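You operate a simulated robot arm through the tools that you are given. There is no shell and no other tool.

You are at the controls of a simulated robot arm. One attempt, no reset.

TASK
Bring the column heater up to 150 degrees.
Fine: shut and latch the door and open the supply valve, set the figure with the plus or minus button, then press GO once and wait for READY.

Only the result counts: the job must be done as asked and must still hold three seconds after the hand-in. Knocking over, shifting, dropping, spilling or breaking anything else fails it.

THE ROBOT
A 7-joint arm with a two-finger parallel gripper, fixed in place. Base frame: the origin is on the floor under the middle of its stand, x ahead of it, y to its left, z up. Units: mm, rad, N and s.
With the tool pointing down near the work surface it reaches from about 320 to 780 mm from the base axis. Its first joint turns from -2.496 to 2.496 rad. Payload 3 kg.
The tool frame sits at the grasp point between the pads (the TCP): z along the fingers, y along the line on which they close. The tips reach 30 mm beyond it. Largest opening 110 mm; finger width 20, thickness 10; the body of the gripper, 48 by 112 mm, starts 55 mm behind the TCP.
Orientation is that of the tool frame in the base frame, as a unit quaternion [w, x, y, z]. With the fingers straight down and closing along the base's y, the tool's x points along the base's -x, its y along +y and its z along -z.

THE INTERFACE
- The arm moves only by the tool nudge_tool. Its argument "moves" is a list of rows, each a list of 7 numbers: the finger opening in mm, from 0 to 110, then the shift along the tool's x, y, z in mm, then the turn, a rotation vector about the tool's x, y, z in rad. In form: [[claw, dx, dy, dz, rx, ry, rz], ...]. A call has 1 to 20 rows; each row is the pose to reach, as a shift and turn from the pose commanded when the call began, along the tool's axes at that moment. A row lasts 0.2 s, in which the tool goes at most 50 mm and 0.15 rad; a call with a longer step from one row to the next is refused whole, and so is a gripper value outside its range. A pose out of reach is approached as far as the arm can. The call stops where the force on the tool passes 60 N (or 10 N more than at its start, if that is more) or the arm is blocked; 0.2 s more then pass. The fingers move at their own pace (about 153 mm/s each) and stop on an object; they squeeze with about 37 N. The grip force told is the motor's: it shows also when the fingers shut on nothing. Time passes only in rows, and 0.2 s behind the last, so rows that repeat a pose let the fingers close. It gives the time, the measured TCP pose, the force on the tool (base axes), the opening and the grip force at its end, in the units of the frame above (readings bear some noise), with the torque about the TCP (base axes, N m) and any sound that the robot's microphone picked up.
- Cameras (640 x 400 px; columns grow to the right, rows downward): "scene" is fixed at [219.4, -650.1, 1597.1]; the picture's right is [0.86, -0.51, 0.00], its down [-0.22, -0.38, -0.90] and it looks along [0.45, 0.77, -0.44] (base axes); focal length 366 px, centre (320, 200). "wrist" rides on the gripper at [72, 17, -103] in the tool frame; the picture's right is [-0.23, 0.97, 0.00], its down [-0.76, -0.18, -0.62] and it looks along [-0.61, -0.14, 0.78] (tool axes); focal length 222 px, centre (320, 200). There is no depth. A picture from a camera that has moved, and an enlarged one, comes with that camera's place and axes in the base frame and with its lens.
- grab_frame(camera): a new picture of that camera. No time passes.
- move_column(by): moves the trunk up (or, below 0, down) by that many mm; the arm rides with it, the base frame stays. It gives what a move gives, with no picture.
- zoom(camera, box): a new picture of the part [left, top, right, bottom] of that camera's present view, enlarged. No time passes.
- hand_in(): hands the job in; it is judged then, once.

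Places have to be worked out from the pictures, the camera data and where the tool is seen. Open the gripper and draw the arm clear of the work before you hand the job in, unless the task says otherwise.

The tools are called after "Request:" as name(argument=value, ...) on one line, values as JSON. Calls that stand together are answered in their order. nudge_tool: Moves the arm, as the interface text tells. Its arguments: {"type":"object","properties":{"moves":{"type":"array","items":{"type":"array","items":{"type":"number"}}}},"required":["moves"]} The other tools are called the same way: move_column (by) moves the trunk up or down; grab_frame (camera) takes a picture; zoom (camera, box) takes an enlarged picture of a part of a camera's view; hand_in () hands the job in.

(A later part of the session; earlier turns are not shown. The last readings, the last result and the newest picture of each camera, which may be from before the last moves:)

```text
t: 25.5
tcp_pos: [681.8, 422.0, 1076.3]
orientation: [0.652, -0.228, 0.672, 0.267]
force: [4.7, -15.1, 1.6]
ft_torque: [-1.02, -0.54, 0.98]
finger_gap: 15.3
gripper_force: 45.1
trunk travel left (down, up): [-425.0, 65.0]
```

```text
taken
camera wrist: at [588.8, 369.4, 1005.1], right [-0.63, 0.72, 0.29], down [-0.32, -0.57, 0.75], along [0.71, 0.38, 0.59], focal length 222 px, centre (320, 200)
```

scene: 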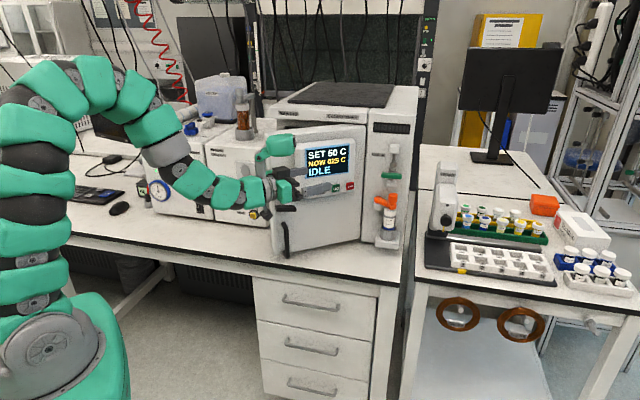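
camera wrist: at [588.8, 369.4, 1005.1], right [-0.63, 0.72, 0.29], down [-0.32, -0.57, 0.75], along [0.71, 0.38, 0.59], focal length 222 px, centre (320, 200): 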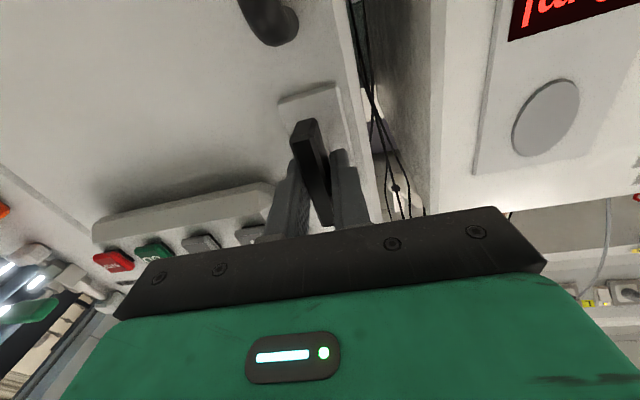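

Torsion jumped to about 1.1 N·m, so the lever has reached its end stop near vertical. I'll ease the twist, open the fingers, and back away straight to inspect.

Request:
nudge_tool(moves=[[0, 0, 0, 0, 0, 0, -0.06], [30, 0, 0, 0, 0, 0, -0.06], [44, 0, 0, 0, 0, 0, -0.06], [44, 0, 0, 0, 0, 0, -0.06], [44, 0, 0, -15, 0, 0, -0.06], [44, 0, 0, -35, 0, 0, -0.06], [44, 0, 0, -55, 0, 0, -0.06], [44, 0, 0, -75, 0, 0, -0.06], [44, 0, 0, -90, 0, 0, -0.06], [44, 0, 0, -90, 0, 0, -0.06]])

Request:
grab_frame(camera="wrist")

Request:
zoom(camera="scene", box=[250, 130, 370, 210])

```text
t: 27.7
tcp_pos: [613.3, 364.5, 1079.2]
orientation: [0.66, -0.248, 0.665, 0.247]
force: [-0.7, 1.3, -0.6]
ft_torque: [0.03, 0.0, 0.01]
finger_gap: 44.1
gripper_force: 0.0
trunk travel left (down, up): [-425.0, 65.0]
```

```text
taken
camera wrist: at [522.8, 308.7, 1005.0], right [-0.64, 0.74, 0.23], down [-0.35, -0.54, 0.77], along [0.69, 0.41, 0.6], focal length 222 px, centre (320, 200)
```

wrist: 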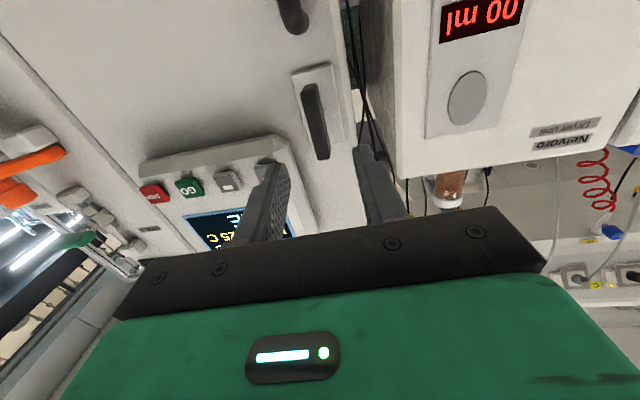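

```text
5.00 times, centred on (310, 170) of scene
camera zoom: at [219.4, -650.1, 1597.1], right [0.86, -0.51, 0.0], down [-0.22, -0.38, -0.9], along [0.45, 0.77, -0.44], focal length 1830 px, centre (370, 350)
```

zoom: 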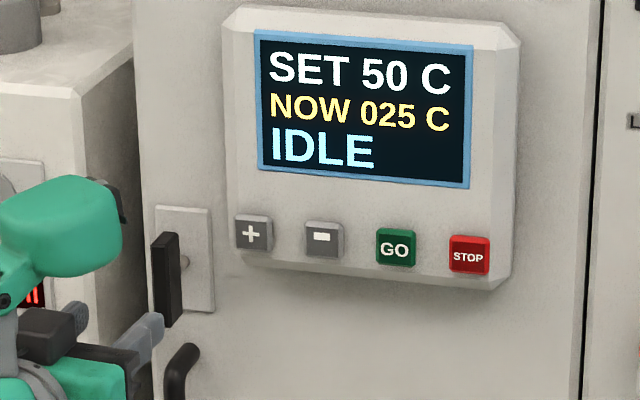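

The lever is now vertical on its plate. Next I'll move sideways along the front, well clear of it, to inspect LINE A's green valve and the orange arm up close.

Request:
nudge_tool(moves=[[44, -2.4, -29, -2, 0, 0, 0], [44, -4.8, -58, -4, 0, 0, 0], [44, -7.2, -87, -6, 0, 0, 0], [44, -9.6, -116, -8, 0, 0, 0], [44, -12, -145, -10, 0, 0, 0], [44, -14.4, -174, -12, 0, 0, 0], [44, -16.8, -203, -12, 0, 0, 0], [44, -19.2, -232, -12, 0, 0, 0], [44, -21.6, -261, -12, 0, 0, 0], [44, -24, -290, -12, 0, 0, 0], [44, -26.4, -319, -12, 0, 0, 0], [44, -28.8, -348, -12, 0, 0, 0], [44, -31, -377, -12, 0, 0, 0], [44, -31, -377, -12, 0, 0, 0]])

Request:
grab_frame(camera="wrist")

Request:
grab_frame(camera="scene")

```text
t: 30.7
tcp_pos: [851.1, 70.1, 1108.1]
orientation: [0.66, -0.247, 0.665, 0.247]
force: [0.1, 0.3, 0.1]
ft_torque: [0.01, -0.06, 0.01]
finger_gap: 43.8
gripper_force: 0.1
trunk travel left (down, up): [-425.0, 65.0]
```

```text
taken
camera wrist: at [761.2, 15.4, 1035.1], right [-0.64, 0.74, 0.23], down [-0.35, -0.54, 0.77], along [0.69, 0.41, 0.6], focal length 222 px, centre (320, 200)
```

wrist: 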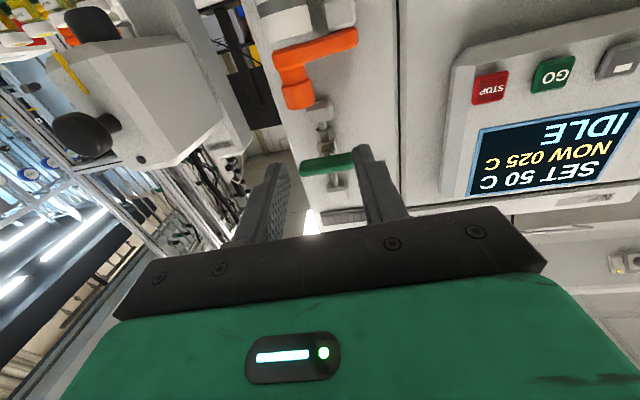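

```text
taken
```

scene: 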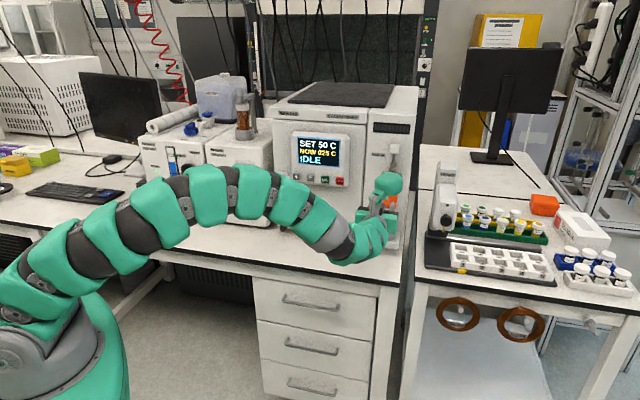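

The arm reaches here easily. I'll zoom in on the valve and the orange piece.

Request:
zoom(camera="wrist", box=[250, 0, 390, 100])

Request:
zoom(camera="wrist", box=[250, 80, 410, 240])

Request:
zoom(camera="scene", box=[340, 120, 440, 260])

```text
4.00 times, centred on (320, 50) of wrist
camera zoom: at [761.2, 15.4, 1035.1], right [-0.64, 0.74, 0.23], down [-0.35, -0.54, 0.77], along [0.69, 0.41, 0.6], focal length 888 px, centre (320, 800)
```

zoom: 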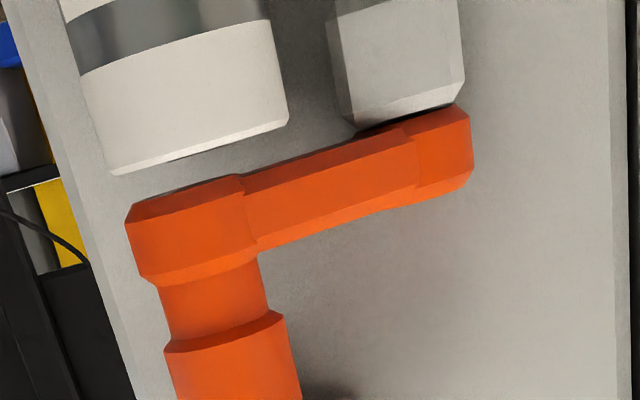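

```text
2.50 times, centred on (330, 160) of wrist
camera zoom: at [761.2, 15.4, 1035.1], right [-0.64, 0.74, 0.23], down [-0.35, -0.54, 0.77], along [0.69, 0.41, 0.6], focal length 555 px, centre (295, 300)
```

zoom: 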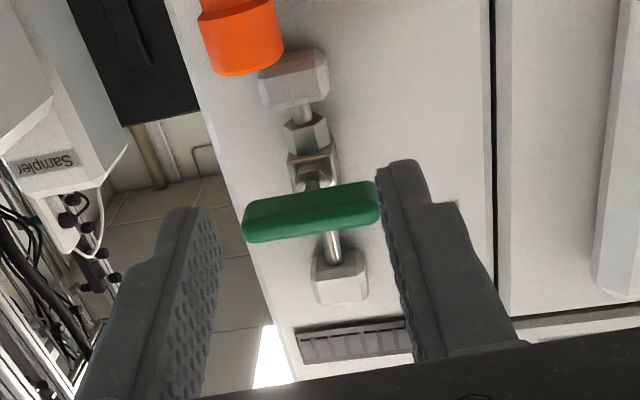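

```text
2.86 times, centred on (390, 190) of scene
camera zoom: at [219.4, -650.1, 1597.1], right [0.86, -0.51, 0.0], down [-0.22, -0.38, -0.9], along [0.45, 0.77, -0.44], focal length 1046 px, centre (120, 229)
```

zoom: 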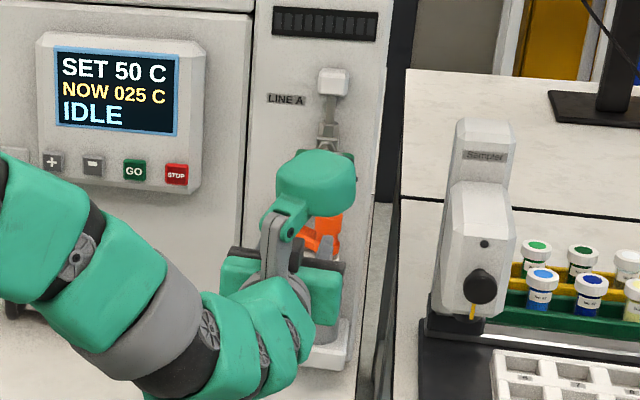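

The orange part is a swing arm sitting over the vial, not a valve. LINE A's valve is the green T-handle at about (948, 147, 1162), lying across the pipe, so it's closed. The heater front is actually yawed about 45°, so I'll correct yaw, centre in front of the handle and roll for a side view of it.

Request:
nudge_tool(moves=[[44, -14, -3, 5, -0.02, 0, 0], [44, -28, -6, 15, -0.04, 0, 0], [44, -42, -9, 27, -0.055, 0, 0], [44, -54, -11, 39, -0.07, 0, 0], [44, -54, -11, 39, -0.07, 0, 0]])

Request:
nudge_tool(moves=[[44, 0, 0, 0, 0, 0, -0.143], [44, 0, 0, 0, 0, 0, -0.286], [44, 0, 0, 0, 0, 0, -0.429], [44, 0, 0, 0, 0, 0, -0.572], [44, 0, 0, 0, 0, 0, -0.715], [44, 0, 0, 0, 0, 0, -0.858], [44, 0, 0, 0, 0, 0, -1.001], [44, 0, 0, 0, 0, 0, -1.144], [44, 0, 0, 0, 0, 0, -1.287], [44, 0, 0, 0, 0, 0, -1.43], [44, 0, 0, 0, 0, 0, -1.5708], [44, 0, 0, 0, 0, 0, -1.5708]])

Request:
grab_frame(camera="wrist")

Request:
zoom(camera="wrist", box=[240, 40, 400, 165])

Request:
zoom(camera="scene", box=[340, 120, 440, 240])

```text
t: 31.9
tcp_pos: [888.0, 88.5, 1161.0]
orientation: [0.651, -0.271, 0.656, 0.27]
force: [-0.6, -0.6, 0.1]
ft_torque: [-0.01, 0.02, 0.01]
finger_gap: 43.8
gripper_force: 0.2
trunk travel left (down, up): [-425.0, 65.0]
```

```text
t: 34.5
tcp_pos: [888.4, 88.6, 1162.4]
orientation: [-0.651, 0.655, -0.271, 0.27]
force: [0.3, -0.6, 0.2]
ft_torque: [-0.02, -0.01, 0.01]
finger_gap: 43.9
gripper_force: 0.1
trunk travel left (down, up): [-425.0, 65.0]
```

```text
taken
camera wrist: at [866.2, -35.9, 1144.6], right [-0.17, 0.16, -0.97], down [-0.98, 0.1, 0.18], along [0.13, 0.98, 0.14], focal length 222 px, centre (320, 200)
```

wrist: 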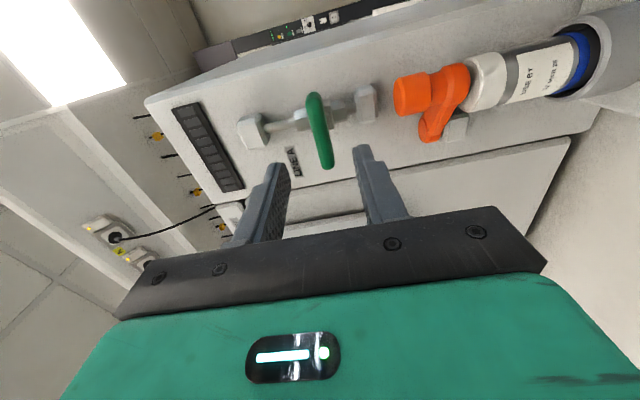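

```text
3.20 times, centred on (320, 102) of wrist
camera zoom: at [866.2, -35.9, 1144.6], right [-0.17, 0.16, -0.97], down [-0.98, 0.1, 0.18], along [0.13, 0.98, 0.14], focal length 711 px, centre (320, 512)
```

zoom: 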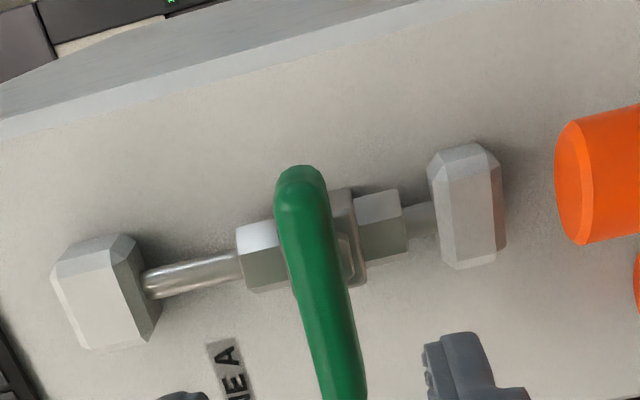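

```text
3.33 times, centred on (390, 180) of scene
camera zoom: at [219.4, -650.1, 1597.1], right [0.86, -0.51, 0.0], down [-0.22, -0.38, -0.9], along [0.45, 0.77, -0.44], focal length 1220 px, centre (87, 267)
```

zoom: 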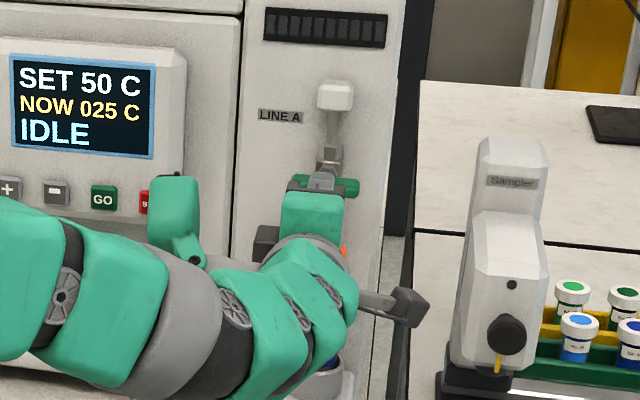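

In this side view the handle is parallel to the panel, about 78 mm ahead of the TCP, with the valve body about 25 mm behind it. I'll advance 57 mm so only the fingertips straddle the handle, matching its slight tilt.

Request:
nudge_tool(moves=[[40, 0.3, 0.5, 10, 0, 0, 0.03], [40, 0.5, 1, 22, 0, 0, 0.06], [40, 0.5, 1, 33, 0, 0, 0.07], [40, 0.5, 1, 42, 0, 0, 0.07], [40, 0.5, 1, 50, 0, 0, 0.07], [40, 0.5, 1, 57, 0, 0, 0.07], [40, 0.5, 1, 57, 0, 0, 0.07]])

Request:
grab_frame(camera="wrist")

Request:
zoom(camera="wrist", box=[240, 80, 400, 240])

```text
t: 36.1
tcp_pos: [929.1, 129.1, 1160.1]
orientation: [0.66, -0.645, 0.296, -0.245]
force: [-0.5, 1.1, 0.0]
ft_torque: [-0.02, 0.0, -0.01]
finger_gap: 40.1
gripper_force: 0.0
trunk travel left (down, up): [-425.0, 65.0]
```

```text
taken
camera wrist: at [906.1, 5.2, 1137.9], right [-0.21, 0.21, -0.95], down [-0.97, 0.09, 0.24], along [0.13, 0.97, 0.18], focal length 222 px, centre (320, 200)
```

wrist: 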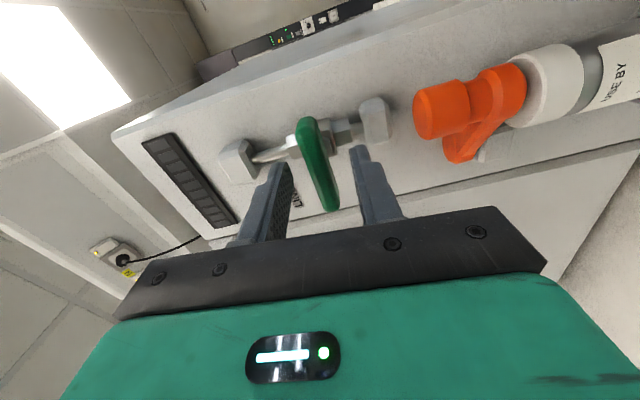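

```text
2.50 times, centred on (320, 160) of wrist
camera zoom: at [906.1, 5.2, 1137.9], right [-0.21, 0.21, -0.95], down [-0.97, 0.09, 0.24], along [0.13, 0.97, 0.18], focal length 555 px, centre (320, 300)
```

zoom: 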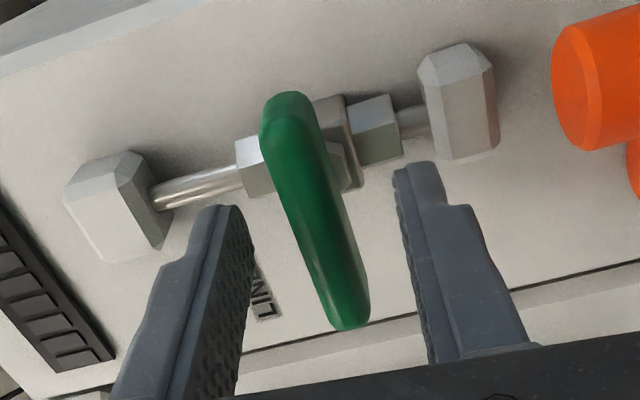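

The handle is centred and aligned between the fingertips. I'll close on it.

Request:
nudge_tool(moves=[[25, 0, 0, 0, 0, 0, 0], [10, 0, 0, 0, 0, 0, 0], [0, 0, 0, 0, 0, 0, 0], [0, 0, 0, 0, 0, 0, 0]])

Request:
grab_frame(camera="wrist")

```text
t: 37.1
tcp_pos: [929.2, 129.4, 1159.9]
orientation: [0.66, -0.645, 0.294, -0.247]
force: [0.1, -0.1, -0.9]
ft_torque: [-0.23, -1.02, -0.01]
finger_gap: 13.7
gripper_force: 44.9
trunk travel left (down, up): [-425.0, 65.0]
```

```text
taken
camera wrist: at [906.0, 5.0, 1137.9], right [-0.21, 0.2, -0.95], down [-0.97, 0.09, 0.24], along [0.13, 0.97, 0.18], focal length 222 px, centre (320, 200)
```

wrist: 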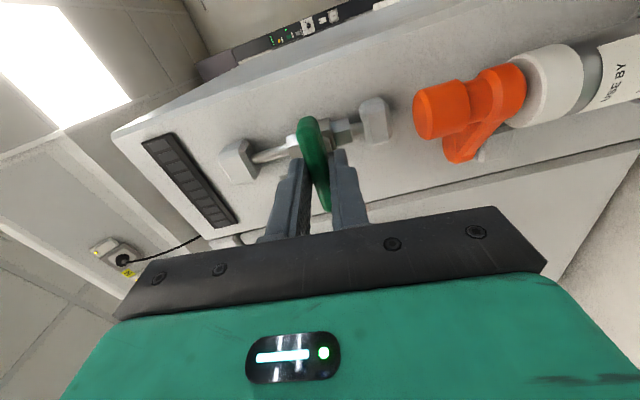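

Gripped with a 13.7 mm gap. I'll try clockwise gently first and read the torsion.

Request:
nudge_tool(moves=[[0, 0, 0, 0, 0, 0, 0.04], [0, 0, 0, 0, 0, 0, 0.08]])

Request:
zoom(camera="wrist", box=[240, 80, 400, 240])

```text
t: 37.7
tcp_pos: [928.7, 129.4, 1159.9]
orientation: [0.67, -0.633, 0.321, -0.219]
force: [0.2, 0.5, 0.2]
ft_torque: [-0.38, -1.25, 0.35]
finger_gap: 15.3
gripper_force: 45.1
trunk travel left (down, up): [-425.0, 65.0]
```

```text
2.50 times, centred on (320, 160) of wrist
camera zoom: at [904.4, 6.7, 1132.3], right [-0.27, 0.26, -0.93], down [-0.95, 0.07, 0.3], along [0.14, 0.96, 0.23], focal length 555 px, centre (320, 300)
```

zoom: 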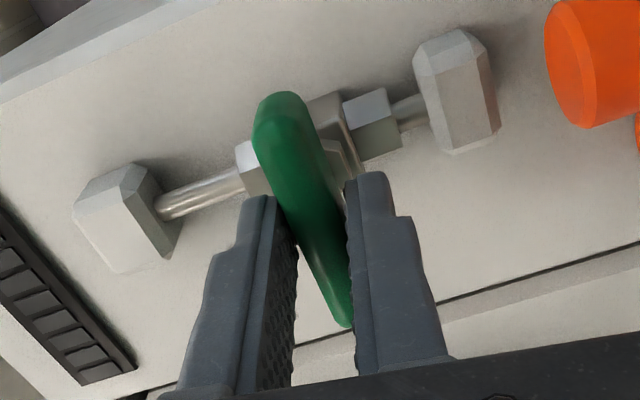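

Clockwise, the handle stayed put while torsion built to about 1.1 N·m and the bar began to skew in the grip. I'll reverse and test counter-clockwise.

Request:
nudge_tool(moves=[[0, 0, 0, 0, 0, 0, -0.05], [0, 0, 0, 0, 0, 0, -0.1], [0, 0, 0, 0, 0, 0, -0.15], [0, 0, 0, 0, 0, 0, -0.2], [0, 0, 0, 0, 0, 0, -0.25]])

Request:
zoom(camera="wrist", box=[240, 80, 400, 240])

```text
t: 38.9
tcp_pos: [929.8, 128.5, 1160.2]
orientation: [-0.636, 0.668, -0.24, 0.302]
force: [-1.2, 4.3, -0.4]
ft_torque: [0.51, -0.51, -1.08]
finger_gap: 12.8
gripper_force: 45.1
trunk travel left (down, up): [-425.0, 65.0]
```

```text
2.50 times, centred on (320, 160) of wrist
camera zoom: at [907.8, 3.3, 1150.3], right [-0.1, 0.09, -0.99], down [-0.99, 0.11, 0.11], along [0.12, 0.99, 0.08], focal length 555 px, centre (320, 300)
```

zoom: 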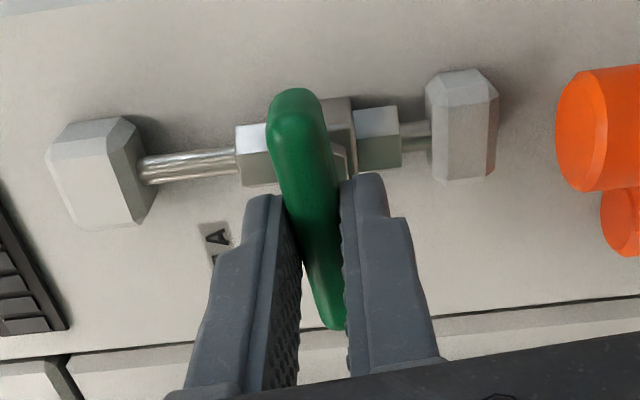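

Counter-clockwise the handle turned with the tool at essentially zero torsion, so that's the opening direction. I'll continue in small steps while watching for wrist limits.

Request:
nudge_tool(moves=[[0, 0, 0, 0, 0, 0, -0.09], [0, 0, 0, 0, 0, 0, -0.18], [0, 0, 0, 0, 0, 0, -0.27], [0, 0, 0, 0, 0, 0, -0.36]])

Request:
grab_frame(camera="wrist")

Request:
zoom(camera="scene", box=[330, 120, 450, 240])

```text
t: 39.9
tcp_pos: [929.5, 130.1, 1160.0]
orientation: [-0.572, 0.7, -0.115, 0.411]
force: [-0.7, 1.9, 0.4]
ft_torque: [0.78, -0.75, -0.73]
finger_gap: 13.0
gripper_force: 45.3
trunk travel left (down, up): [-425.0, 65.0]
```

```text
taken
camera wrist: at [907.0, 4.4, 1177.1], right [0.16, -0.17, -0.97], down [-0.98, 0.1, -0.17], along [0.12, 0.98, -0.15], focal length 222 px, centre (320, 200)
```

wrist: 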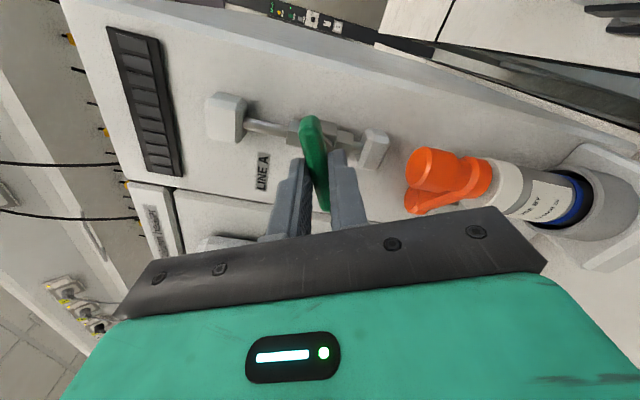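

```text
3.33 times, centred on (390, 180) of scene
camera zoom: at [219.4, -650.1, 1597.1], right [0.86, -0.51, 0.0], down [-0.22, -0.38, -0.9], along [0.45, 0.77, -0.44], focal length 1220 px, centre (87, 267)
```

zoom: 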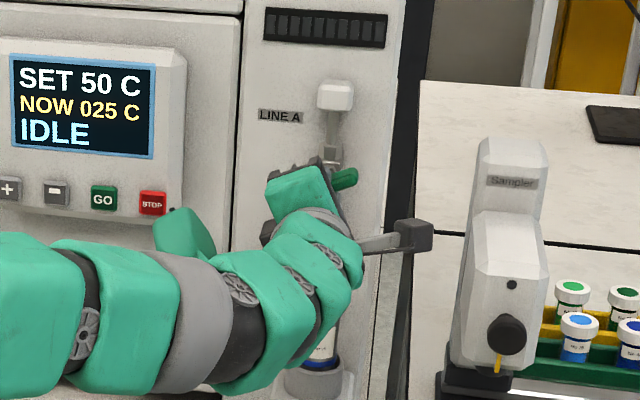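

It's turning freely, now about 26° round. Continuing.

Request:
nudge_tool(moves=[[0, 0, 0, 0, 0, 0, -0.09], [0, 0, 0, 0, 0, 0, -0.18], [0, 0, 0, 0, 0, 0, -0.27], [0, 0, 0, 0, 0, 0, -0.36], [0, 0, 0, 0, 0, 0, -0.45]])

Request:
grab_frame(camera="wrist")

Request:
zoom(camera="scene", box=[330, 120, 450, 240])

```text
t: 41.1
tcp_pos: [929.1, 127.5, 1160.3]
orientation: [-0.467, 0.708, 0.043, 0.528]
force: [-5.8, 0.7, -3.3]
ft_torque: [0.12, -0.09, 0.6]
finger_gap: 12.7
gripper_force: 45.2
trunk travel left (down, up): [-425.0, 65.0]
```

```text
taken
camera wrist: at [896.9, 14.9, 1206.9], right [0.44, -0.45, -0.78], down [-0.87, -0.01, -0.49], along [0.21, 0.89, -0.4], focal length 222 px, centre (320, 200)
```

wrist: 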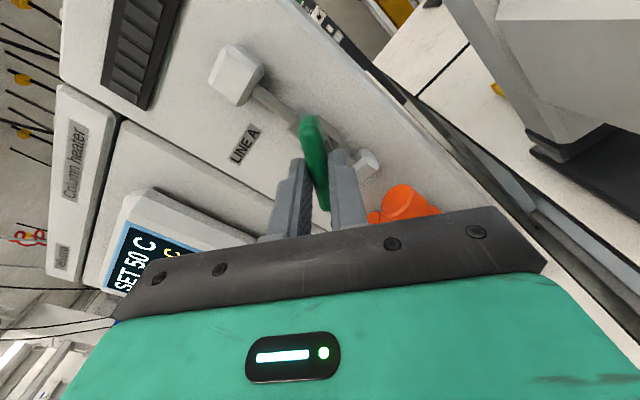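

```text
3.33 times, centred on (390, 180) of scene
camera zoom: at [219.4, -650.1, 1597.1], right [0.86, -0.51, 0.0], down [-0.22, -0.38, -0.9], along [0.45, 0.77, -0.44], focal length 1220 px, centre (87, 267)
```

zoom: 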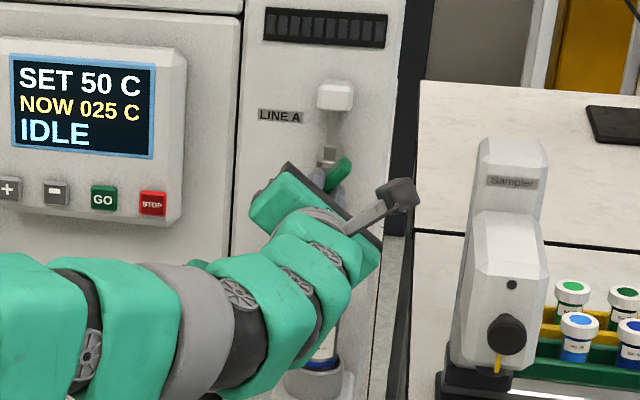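

About 52° now, still free and within wrist limits. Continuing towards vertical.

Request:
nudge_tool(moves=[[0, 0, 0, 0, 0, 0, -0.09], [0, 0, 0, 0, 0, 0, -0.18], [0, 0, 0, 0, 0, 0, -0.27], [0, 0, 0, 0, 0, 0, -0.36], [0, 0, 0, 0, 0, 0, -0.45]])

Request:
grab_frame(camera="wrist")

Request:
zoom(camera="scene", box=[330, 120, 450, 240])

```text
t: 42.3
tcp_pos: [929.2, 128.5, 1160.8]
orientation: [-0.336, 0.681, 0.2, 0.619]
force: [-6.1, 2.5, -3.7]
ft_torque: [0.73, -0.71, 0.07]
finger_gap: 12.6
gripper_force: 44.2
trunk travel left (down, up): [-425.0, 65.0]
```

```text
taken
camera wrist: at [878.4, 33.6, 1227.6], right [0.64, -0.64, -0.43], down [-0.68, -0.21, -0.7], along [0.36, 0.74, -0.57], focal length 222 px, centre (320, 200)
```

wrist: 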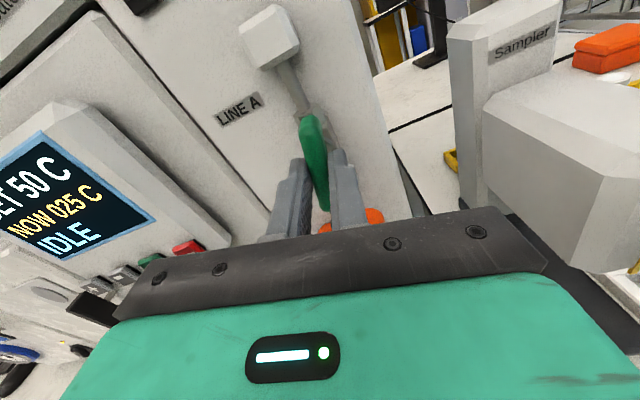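

```text
3.33 times, centred on (390, 180) of scene
camera zoom: at [219.4, -650.1, 1597.1], right [0.86, -0.51, 0.0], down [-0.22, -0.38, -0.9], along [0.45, 0.77, -0.44], focal length 1220 px, centre (87, 267)
```

zoom: 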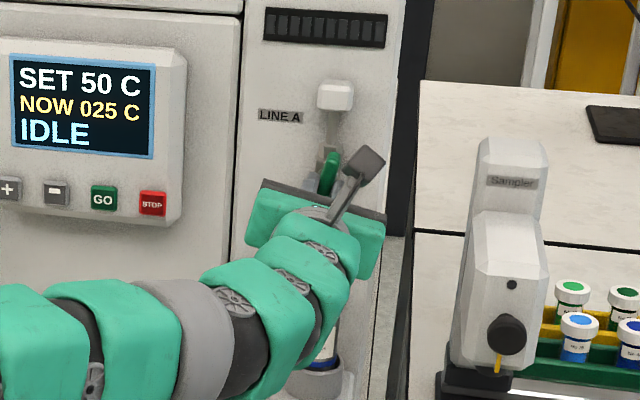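

About 78° round. I'll go in finer steps to feel for the end stop near vertical.

Request:
nudge_tool(moves=[[0, 0, 0, 0, 0, 0, -0.07], [0, 0, 0, 0, 0, 0, -0.14], [0, 0, 0, 0, 0, 0, -0.21]])

Request:
grab_frame(camera="wrist")

```text
t: 43.1
tcp_pos: [929.4, 128.6, 1158.5]
orientation: [-0.27, 0.656, 0.27, 0.651]
force: [0.6, 3.5, 1.5]
ft_torque: [0.07, -0.09, 0.04]
finger_gap: 12.9
gripper_force: 45.2
trunk travel left (down, up): [-425.0, 65.0]
```

```text
taken
camera wrist: at [868.0, 44.0, 1232.6], right [0.69, -0.69, -0.23], down [-0.57, -0.32, -0.76], along [0.45, 0.65, -0.61], focal length 222 px, centre (320, 200)
```

wrist: 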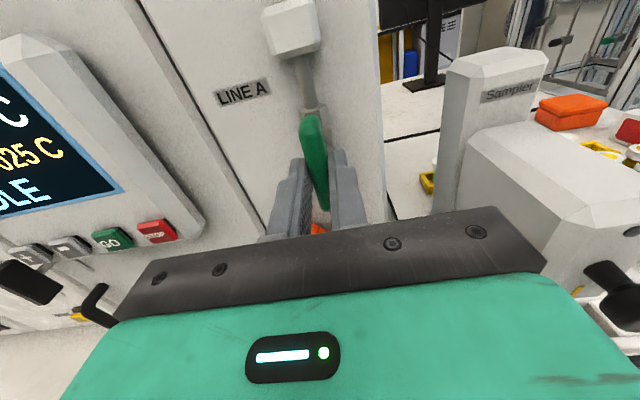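

The handle is vertical, in line with the pipe, with no stop felt yet. I'll nudge slightly further to seat it at its end stop.

Request:
nudge_tool(moves=[[0, 0, 0, 0, 0, 0, -0.05], [0, 0, 0, 0, 0, 0, -0.1]])

Request:
zoom(camera="wrist", box=[240, 20, 400, 240])

```text
t: 43.7
tcp_pos: [929.5, 129.9, 1160.0]
orientation: [-0.238, 0.642, 0.303, 0.663]
force: [-2.5, 2.2, -0.4]
ft_torque: [1.11, 0.51, 0.07]
finger_gap: 14.2
gripper_force: 45.3
trunk travel left (down, up): [-425.0, 65.0]
```

```text
1.82 times, centred on (320, 130) of wrist
camera zoom: at [863.0, 49.1, 1233.7], right [0.7, -0.7, -0.13], down [-0.52, -0.37, -0.77], along [0.49, 0.61, -0.62], focal length 404 px, centre (320, 327)
```

zoom: 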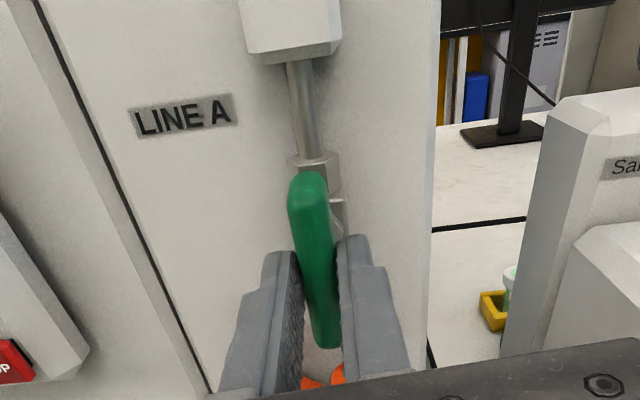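

The end stop is felt at vertical, so the valve is open. I'll ease the twist, release, and back straight out, keeping this camera-on-top roll for pressing the buttons.

Request:
nudge_tool(moves=[[0, 0, 0, 0, 0, 0, 0.07], [25, 0, 0, 0, 0, 0, 0.1], [40, 0, 0, 0, 0, 0, 0.1], [40, 0, 0, 0, 0, 0, 0.1], [40, 0, 0, -12, 0, 0, 0.1], [40, 0, 0, -30, 0, 0, 0.1], [40, 0, 0, -50, 0, 0, 0.1], [40, 0, 0, -70, 0, 0, 0.1], [40, 0, 0, -90, 0, 0, 0.1], [40, 0, 0, -90, 0, 0, 0.1]])

Request:
grab_frame(camera="wrist")

Request:
zoom(camera="scene", box=[250, 110, 410, 230])

```text
t: 45.9
tcp_pos: [866.0, 64.6, 1160.2]
orientation: [-0.271, 0.656, 0.27, 0.651]
force: [0.4, -0.6, -0.4]
ft_torque: [-0.02, 0.02, 0.0]
finger_gap: 39.8
gripper_force: 0.2
trunk travel left (down, up): [-425.0, 65.0]
```

```text
taken
camera wrist: at [804.6, -20.6, 1232.6], right [0.69, -0.69, -0.23], down [-0.57, -0.32, -0.76], along [0.45, 0.65, -0.61], focal length 222 px, centre (320, 200)
```

wrist: 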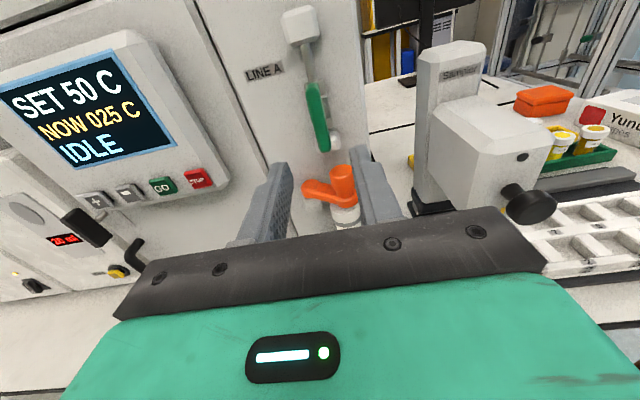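

```text
3.33 times, centred on (330, 170) of scene
camera zoom: at [219.4, -650.1, 1597.1], right [0.86, -0.51, 0.0], down [-0.22, -0.38, -0.9], along [0.45, 0.77, -0.44], focal length 1220 px, centre (287, 300)
```

zoom: 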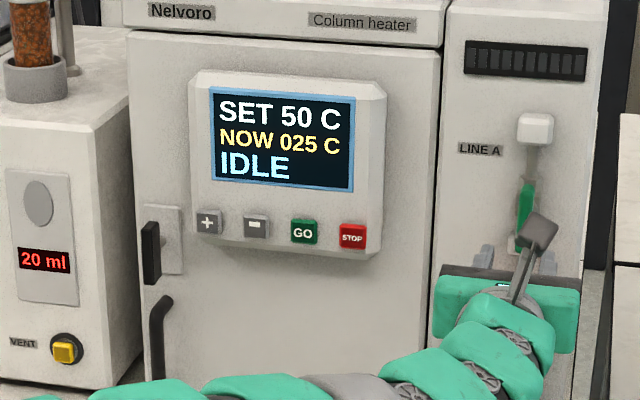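

The valve handle is vertical. I notice the neighbouring unit's readout now shows "20 ml" where it showed "00 ml" before, so I'll look closer before continuing.

Request:
zoom(camera="scene", box=[130, 70, 290, 240])

Request:
zoom(camera="wrist", box=[0, 150, 180, 300])

Request:
zoom(camera="scene", box=[360, 120, 430, 260])

```text
2.35 times, centred on (210, 155) of scene
camera zoom: at [219.4, -650.1, 1597.1], right [0.86, -0.51, 0.0], down [-0.22, -0.38, -0.9], along [0.45, 0.77, -0.44], focal length 861 px, centre (579, 306)
```

zoom: 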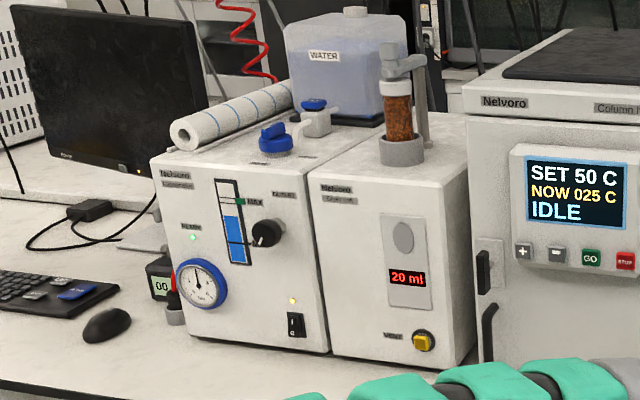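

```text
2.67 times, centred on (90, 225) of wrist
camera zoom: at [804.6, -20.6, 1232.6], right [0.69, -0.69, -0.23], down [-0.57, -0.32, -0.76], along [0.45, 0.65, -0.61], focal length 592 px, centre (933, 133)
```

zoom: 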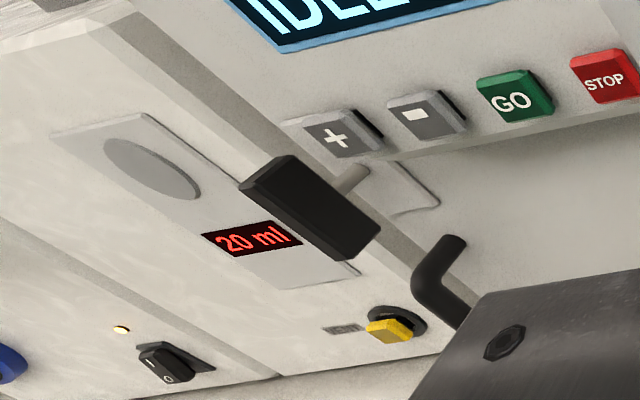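

```text
2.86 times, centred on (395, 190) of scene
camera zoom: at [219.4, -650.1, 1597.1], right [0.86, -0.51, 0.0], down [-0.22, -0.38, -0.9], along [0.45, 0.77, -0.44], focal length 1046 px, centre (106, 229)
```

zoom: 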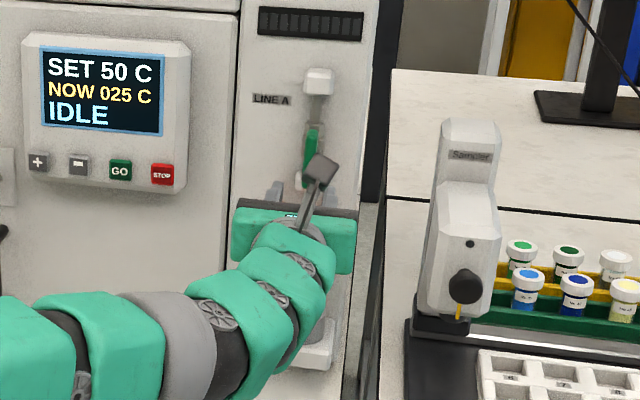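

The neighbour is a gas generator and its flow readout simply responded to the opened supply valve, which confirms LINE A is open. The buttons now triangulate to plus ≈ (732, 383, 1120) and GO ≈ (804, 314, 1119). I'll close the fingers and move in front of plus, tips about 60 mm off.

Request:
nudge_tool(moves=[[0, -4, -30, 0, 0, 0, 0], [0, -8, -60, 0, 0, 0, 0], [0, -12, -90, 5, 0, 0, 0], [0, -16, -120, 10, 0, 0, 0], [0, -20, -150, 15, 0, 0, 0], [0, -24, -180, 20, 0, 0, 0], [0, -28, -210, 25, 0, 0, 0], [0, -32, -240, 30, 0, 0, 0], [0, -36, -270, 35, 0, 0, 0], [0, -40, -300, 38, 0, 0, 0], [0, -40, -319, 41, 0, 0, 0], [0, -40, -319, 41, 0, 0, 0]])

Request:
grab_frame(camera="wrist")

Request:
zoom(camera="scene", box=[250, 110, 410, 230])

```text
t: 48.5
tcp_pos: [668.7, 319.8, 1121.2]
orientation: [-0.271, 0.655, 0.271, 0.651]
force: [0.1, 0.1, -0.7]
ft_torque: [-0.02, 0.05, 0.01]
finger_gap: 0.0
gripper_force: 36.8
trunk travel left (down, up): [-425.0, 65.0]
```

```text
taken
camera wrist: at [607.2, 234.7, 1193.9], right [0.69, -0.69, -0.23], down [-0.57, -0.32, -0.76], along [0.45, 0.65, -0.61], focal length 222 px, centre (320, 200)
```

wrist: 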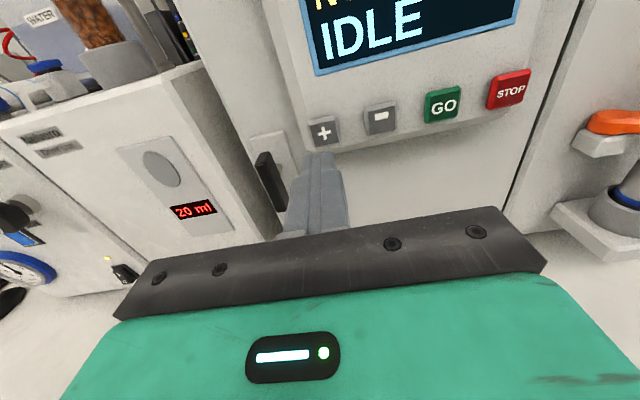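

```text
3.33 times, centred on (330, 170) of scene
camera zoom: at [219.4, -650.1, 1597.1], right [0.86, -0.51, 0.0], down [-0.22, -0.38, -0.9], along [0.45, 0.77, -0.44], focal length 1220 px, centre (287, 300)
```

zoom: 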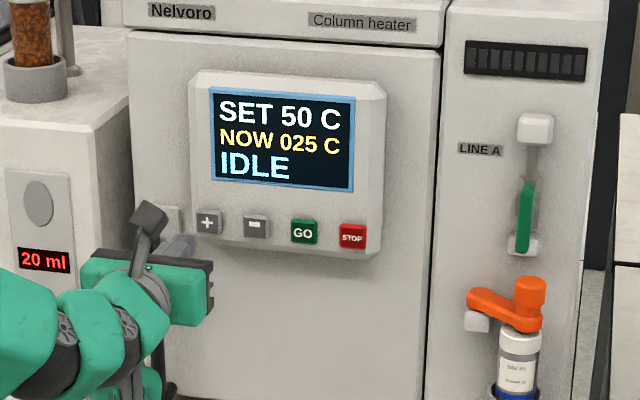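

Plus sits almost exactly on the tool axis (about 2 mm right and low). I'll correct that and move in to about 8 mm short of the button.

Request:
nudge_tool(moves=[[0, -2, 2.3, 10, 0, 0, 0], [0, -2, 2.3, 22, 0, 0, 0], [0, -2, 2.3, 34, 0, 0, 0], [0, -2, 2.3, 44, 0, 0, 0], [0, -2, 2.3, 51, 0, 0, 0], [0, -2, 2.3, 51, 0, 0, 0]])

Request:
grab_frame(camera="wrist")

Request:
zoom(camera="scene", box=[270, 125, 350, 195])

```text
t: 49.9
tcp_pos: [707.3, 354.4, 1119.2]
orientation: [-0.27, 0.656, 0.27, 0.651]
force: [-0.5, 0.3, -0.7]
ft_torque: [0.02, 0.0, 0.0]
finger_gap: 0.1
gripper_force: 37.2
trunk travel left (down, up): [-425.0, 65.0]
```

```text
taken
camera wrist: at [645.2, 269.6, 1191.7], right [0.69, -0.69, -0.23], down [-0.57, -0.32, -0.76], along [0.45, 0.65, -0.61], focal length 222 px, centre (320, 200)
```

wrist: 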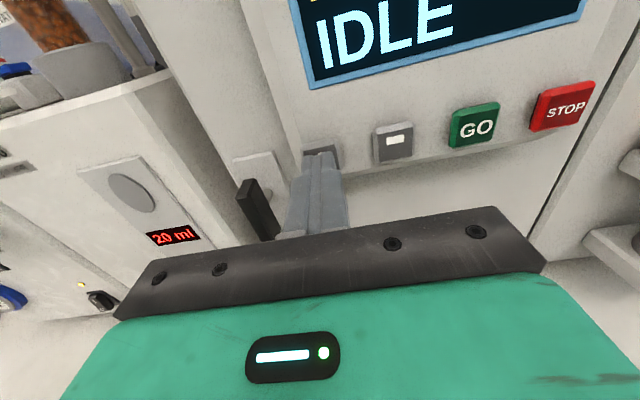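

```text
5.71 times, centred on (310, 160) of scene
camera zoom: at [219.4, -650.1, 1597.1], right [0.86, -0.51, 0.0], down [-0.22, -0.38, -0.9], along [0.45, 0.77, -0.44], focal length 2092 px, centre (377, 429)
```

zoom: 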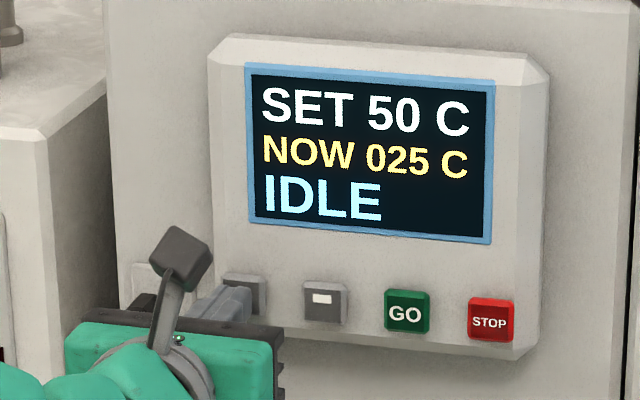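

The tips cover the plus button with a small gap. I'll creep forward and watch the force for contact.

Request:
nudge_tool(moves=[[0, 0, 0, 3, 0, 0, 0], [0, 0, 0, 6, 0, 0, 0]])

Request:
zoom(camera="scene", box=[270, 125, 350, 195])

```text
t: 50.5
tcp_pos: [710.4, 357.3, 1119.5]
orientation: [-0.27, 0.657, 0.27, 0.651]
force: [-0.6, -1.2, -0.8]
ft_torque: [-0.01, 0.03, -0.01]
finger_gap: 0.1
gripper_force: 36.9
trunk travel left (down, up): [-425.0, 65.0]
```

```text
5.71 times, centred on (310, 160) of scene
camera zoom: at [219.4, -650.1, 1597.1], right [0.86, -0.51, 0.0], down [-0.22, -0.38, -0.9], along [0.45, 0.77, -0.44], focal length 2092 px, centre (377, 429)
```

zoom: 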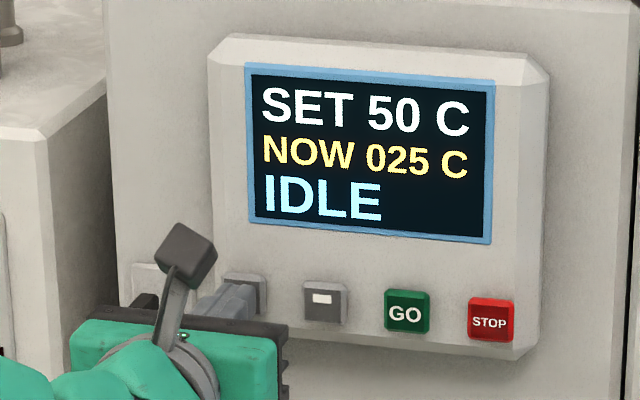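

No clear contact yet. I'll keep creeping in 1.5 mm rows.

Request:
nudge_tool(moves=[[0, 0, 0, 1.5, 0, 0, 0], [0, 0, 0, 3, 0, 0, 0]])

Request:
zoom(camera="scene", box=[270, 125, 350, 195])

```text
t: 51.1
tcp_pos: [713.7, 359.7, 1118.9]
orientation: [-0.27, 0.656, 0.27, 0.65]
force: [-2.4, -2.4, -1.5]
ft_torque: [-0.04, -0.02, 0.01]
finger_gap: 0.2
gripper_force: 37.0
trunk travel left (down, up): [-425.0, 65.0]
heard: click
```

```text
5.71 times, centred on (310, 160) of scene
camera zoom: at [219.4, -650.1, 1597.1], right [0.86, -0.51, 0.0], down [-0.22, -0.38, -0.9], along [0.45, 0.77, -0.44], focal length 2092 px, centre (377, 429)
```

zoom: 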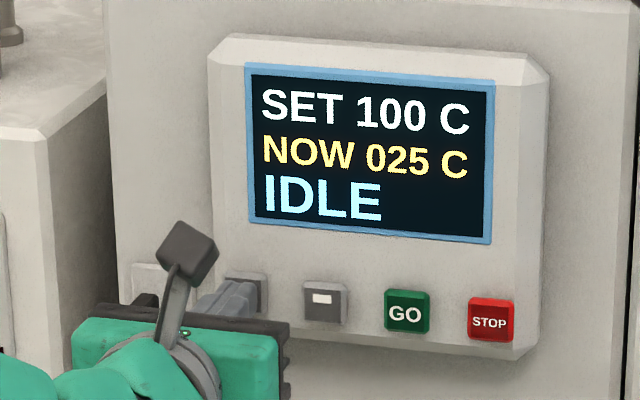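

A click, and SET is now 100 C, so each press adds 50. I'll back off to release the button and confirm, then press once more.

Request:
nudge_tool(moves=[[0, 0, 0, -4, 0, 0, 0], [0, 0, 0, -9, 0, 0, 0], [0, 0, 0, -9, 0, 0, 0]])

Request:
zoom(camera="scene", box=[270, 125, 350, 195])

```text
t: 51.9
tcp_pos: [706.1, 354.8, 1120.3]
orientation: [-0.271, 0.656, 0.27, 0.65]
force: [0.0, 0.0, 0.1]
ft_torque: [0.0, 0.01, 0.0]
finger_gap: 0.0
gripper_force: 36.5
trunk travel left (down, up): [-425.0, 65.0]
```

```text
5.71 times, centred on (310, 160) of scene
camera zoom: at [219.4, -650.1, 1597.1], right [0.86, -0.51, 0.0], down [-0.22, -0.38, -0.9], along [0.45, 0.77, -0.44], focal length 2092 px, centre (377, 429)
```

zoom: 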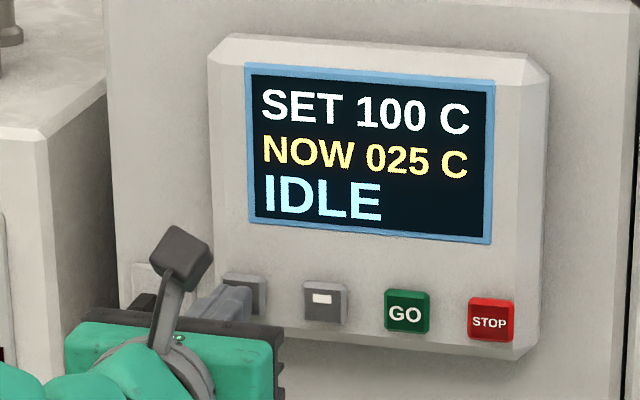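

Still SET 100 after release. Now one more press to the same depth, then back off in the same call.

Request:
nudge_tool(moves=[[0, 0, 0, 3, 0, 0, 0], [0, 0, 0, 6, 0, 0, 0], [0, 0, 0, 7.5, 0, 0, 0], [0, 0, 0, 9, 0, 0, 0], [0, 0, 0, 4, 0, 0, 0], [0, 0, 0, 0, 0, 0, 0]])

Request:
zoom(camera="scene", box=[270, 125, 350, 195])

```text
t: 53.3
tcp_pos: [707.1, 354.2, 1119.2]
orientation: [-0.271, 0.655, 0.27, 0.651]
force: [0.2, -0.4, 0.5]
ft_torque: [-0.02, 0.02, 0.03]
finger_gap: 0.1
gripper_force: 36.6
trunk travel left (down, up): [-425.0, 65.0]
heard: click
```

```text
5.71 times, centred on (310, 160) of scene
camera zoom: at [219.4, -650.1, 1597.1], right [0.86, -0.51, 0.0], down [-0.22, -0.38, -0.9], along [0.45, 0.77, -0.44], focal length 2092 px, centre (377, 429)
```

zoom: 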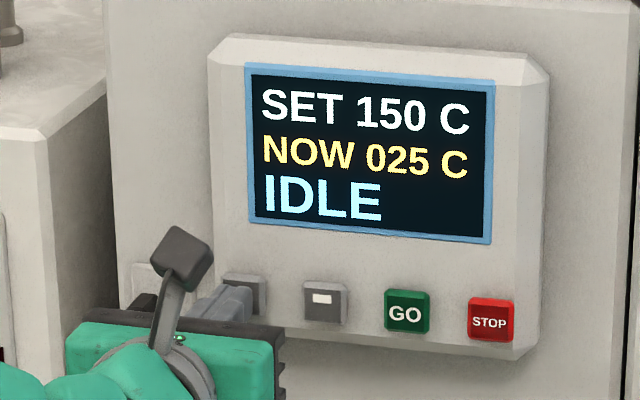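

SET reads 150 C. Before the single GO press I want to be sure the latch really holds, so I'll retreat, move in front of the lever and do a gentle pull test on it with the fingers in this same orientation.

Request:
nudge_tool(moves=[[0, 0, 0, -20, 0, 0, 0], [0, 0, 0, -45, 0, 0, 0], [30, -8, -15, -60, 0, 0, 0], [40, -17, -32, -60, 0, 0, 0], [40, -25, -48, -60, 0, 0, 0], [40, -34, -64, -60, 0, 0, 0], [40, -34, -64, -60, 0, 0, 0]])

Request:
grab_frame(camera="wrist")

Request:
zoom(camera="wrist", box=[240, 60, 400, 180])

Request:
grab_frame(camera="scene")

```text
t: 54.9
tcp_pos: [619.2, 358.2, 1085.2]
orientation: [-0.27, 0.656, 0.27, 0.651]
force: [-0.5, -0.6, -0.6]
ft_torque: [0.01, 0.01, 0.01]
finger_gap: 40.2
gripper_force: 0.1
trunk travel left (down, up): [-425.0, 65.0]
```

```text
taken
camera wrist: at [557.8, 272.2, 1157.8], right [0.69, -0.69, -0.23], down [-0.57, -0.32, -0.76], along [0.45, 0.65, -0.61], focal length 222 px, centre (320, 200)
```

wrist: 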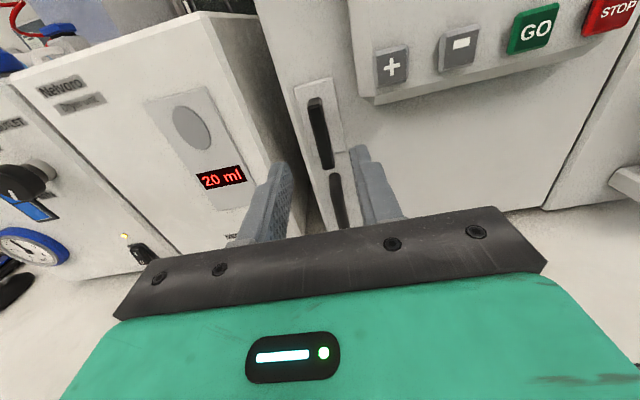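

```text
3.33 times, centred on (320, 120) of wrist
camera zoom: at [557.8, 272.2, 1157.8], right [0.69, -0.69, -0.23], down [-0.57, -0.32, -0.76], along [0.45, 0.65, -0.61], focal length 740 px, centre (320, 467)
```

zoom: 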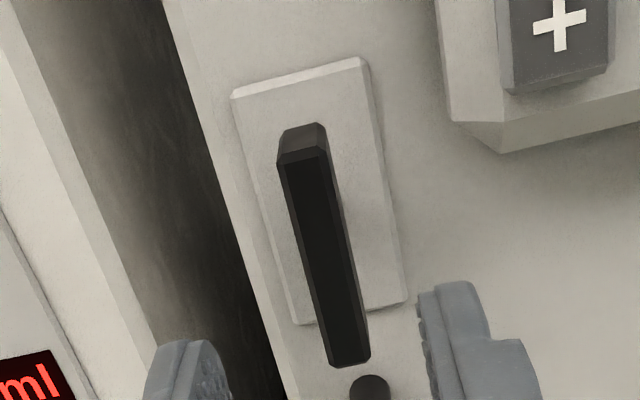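

```text
taken
```

scene: 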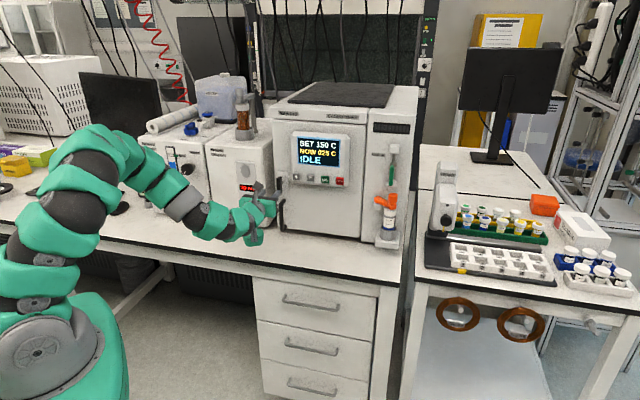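

The lever is vertical and aligned with the tool axis, about 99 mm ahead. I'll advance and grip it for a gentle pull test.

Request:
nudge_tool(moves=[[40, -2, 0, 15, 0, 0, 0], [40, -4, 0, 32, 0, 0, 0], [40, -5, 0, 50, 0, 0, 0], [40, -5, 0, 66, 0, 0, 0], [40, -5, 0, 78, 0, 0, 0], [40, -5, 0, 86, 0, 0, 0], [20, -5, 0, 86, 0, 0, 0], [0, -5, 0, 86, 0, 0, 0], [0, -5, 0, 86, 0, 0, 0]])

Request:
grab_frame(camera="wrist")

```text
t: 56.9
tcp_pos: [678.7, 417.7, 1081.1]
orientation: [-0.27, 0.656, 0.271, 0.65]
force: [-3.7, -1.5, -2.9]
ft_torque: [0.09, -0.25, 0.09]
finger_gap: 12.8
gripper_force: 45.1
trunk travel left (down, up): [-425.0, 65.0]
```

```text
taken
camera wrist: at [617.6, 332.3, 1152.6], right [0.69, -0.69, -0.23], down [-0.57, -0.32, -0.76], along [0.45, 0.65, -0.61], focal length 222 px, centre (320, 200)
```

wrist: 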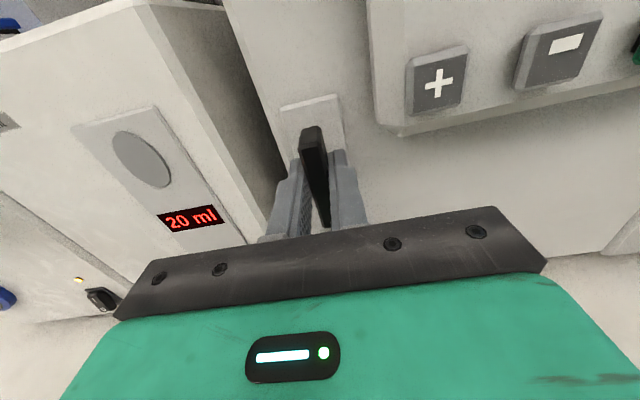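

The lever is gripped symmetrically. Now I'll pull outward by 2 mm and read the force.

Request:
nudge_tool(moves=[[0, 0, 0, -1, 0, 0, 0], [0, 0, 0, -2, 0, 0, 0]])

```text
t: 57.5
tcp_pos: [679.0, 418.0, 1080.2]
orientation: [-0.272, 0.655, 0.271, 0.651]
force: [11.7, 13.0, 1.7]
ft_torque: [-0.87, 0.64, 0.01]
finger_gap: 13.2
gripper_force: 45.3
trunk travel left (down, up): [-425.0, 65.0]
```

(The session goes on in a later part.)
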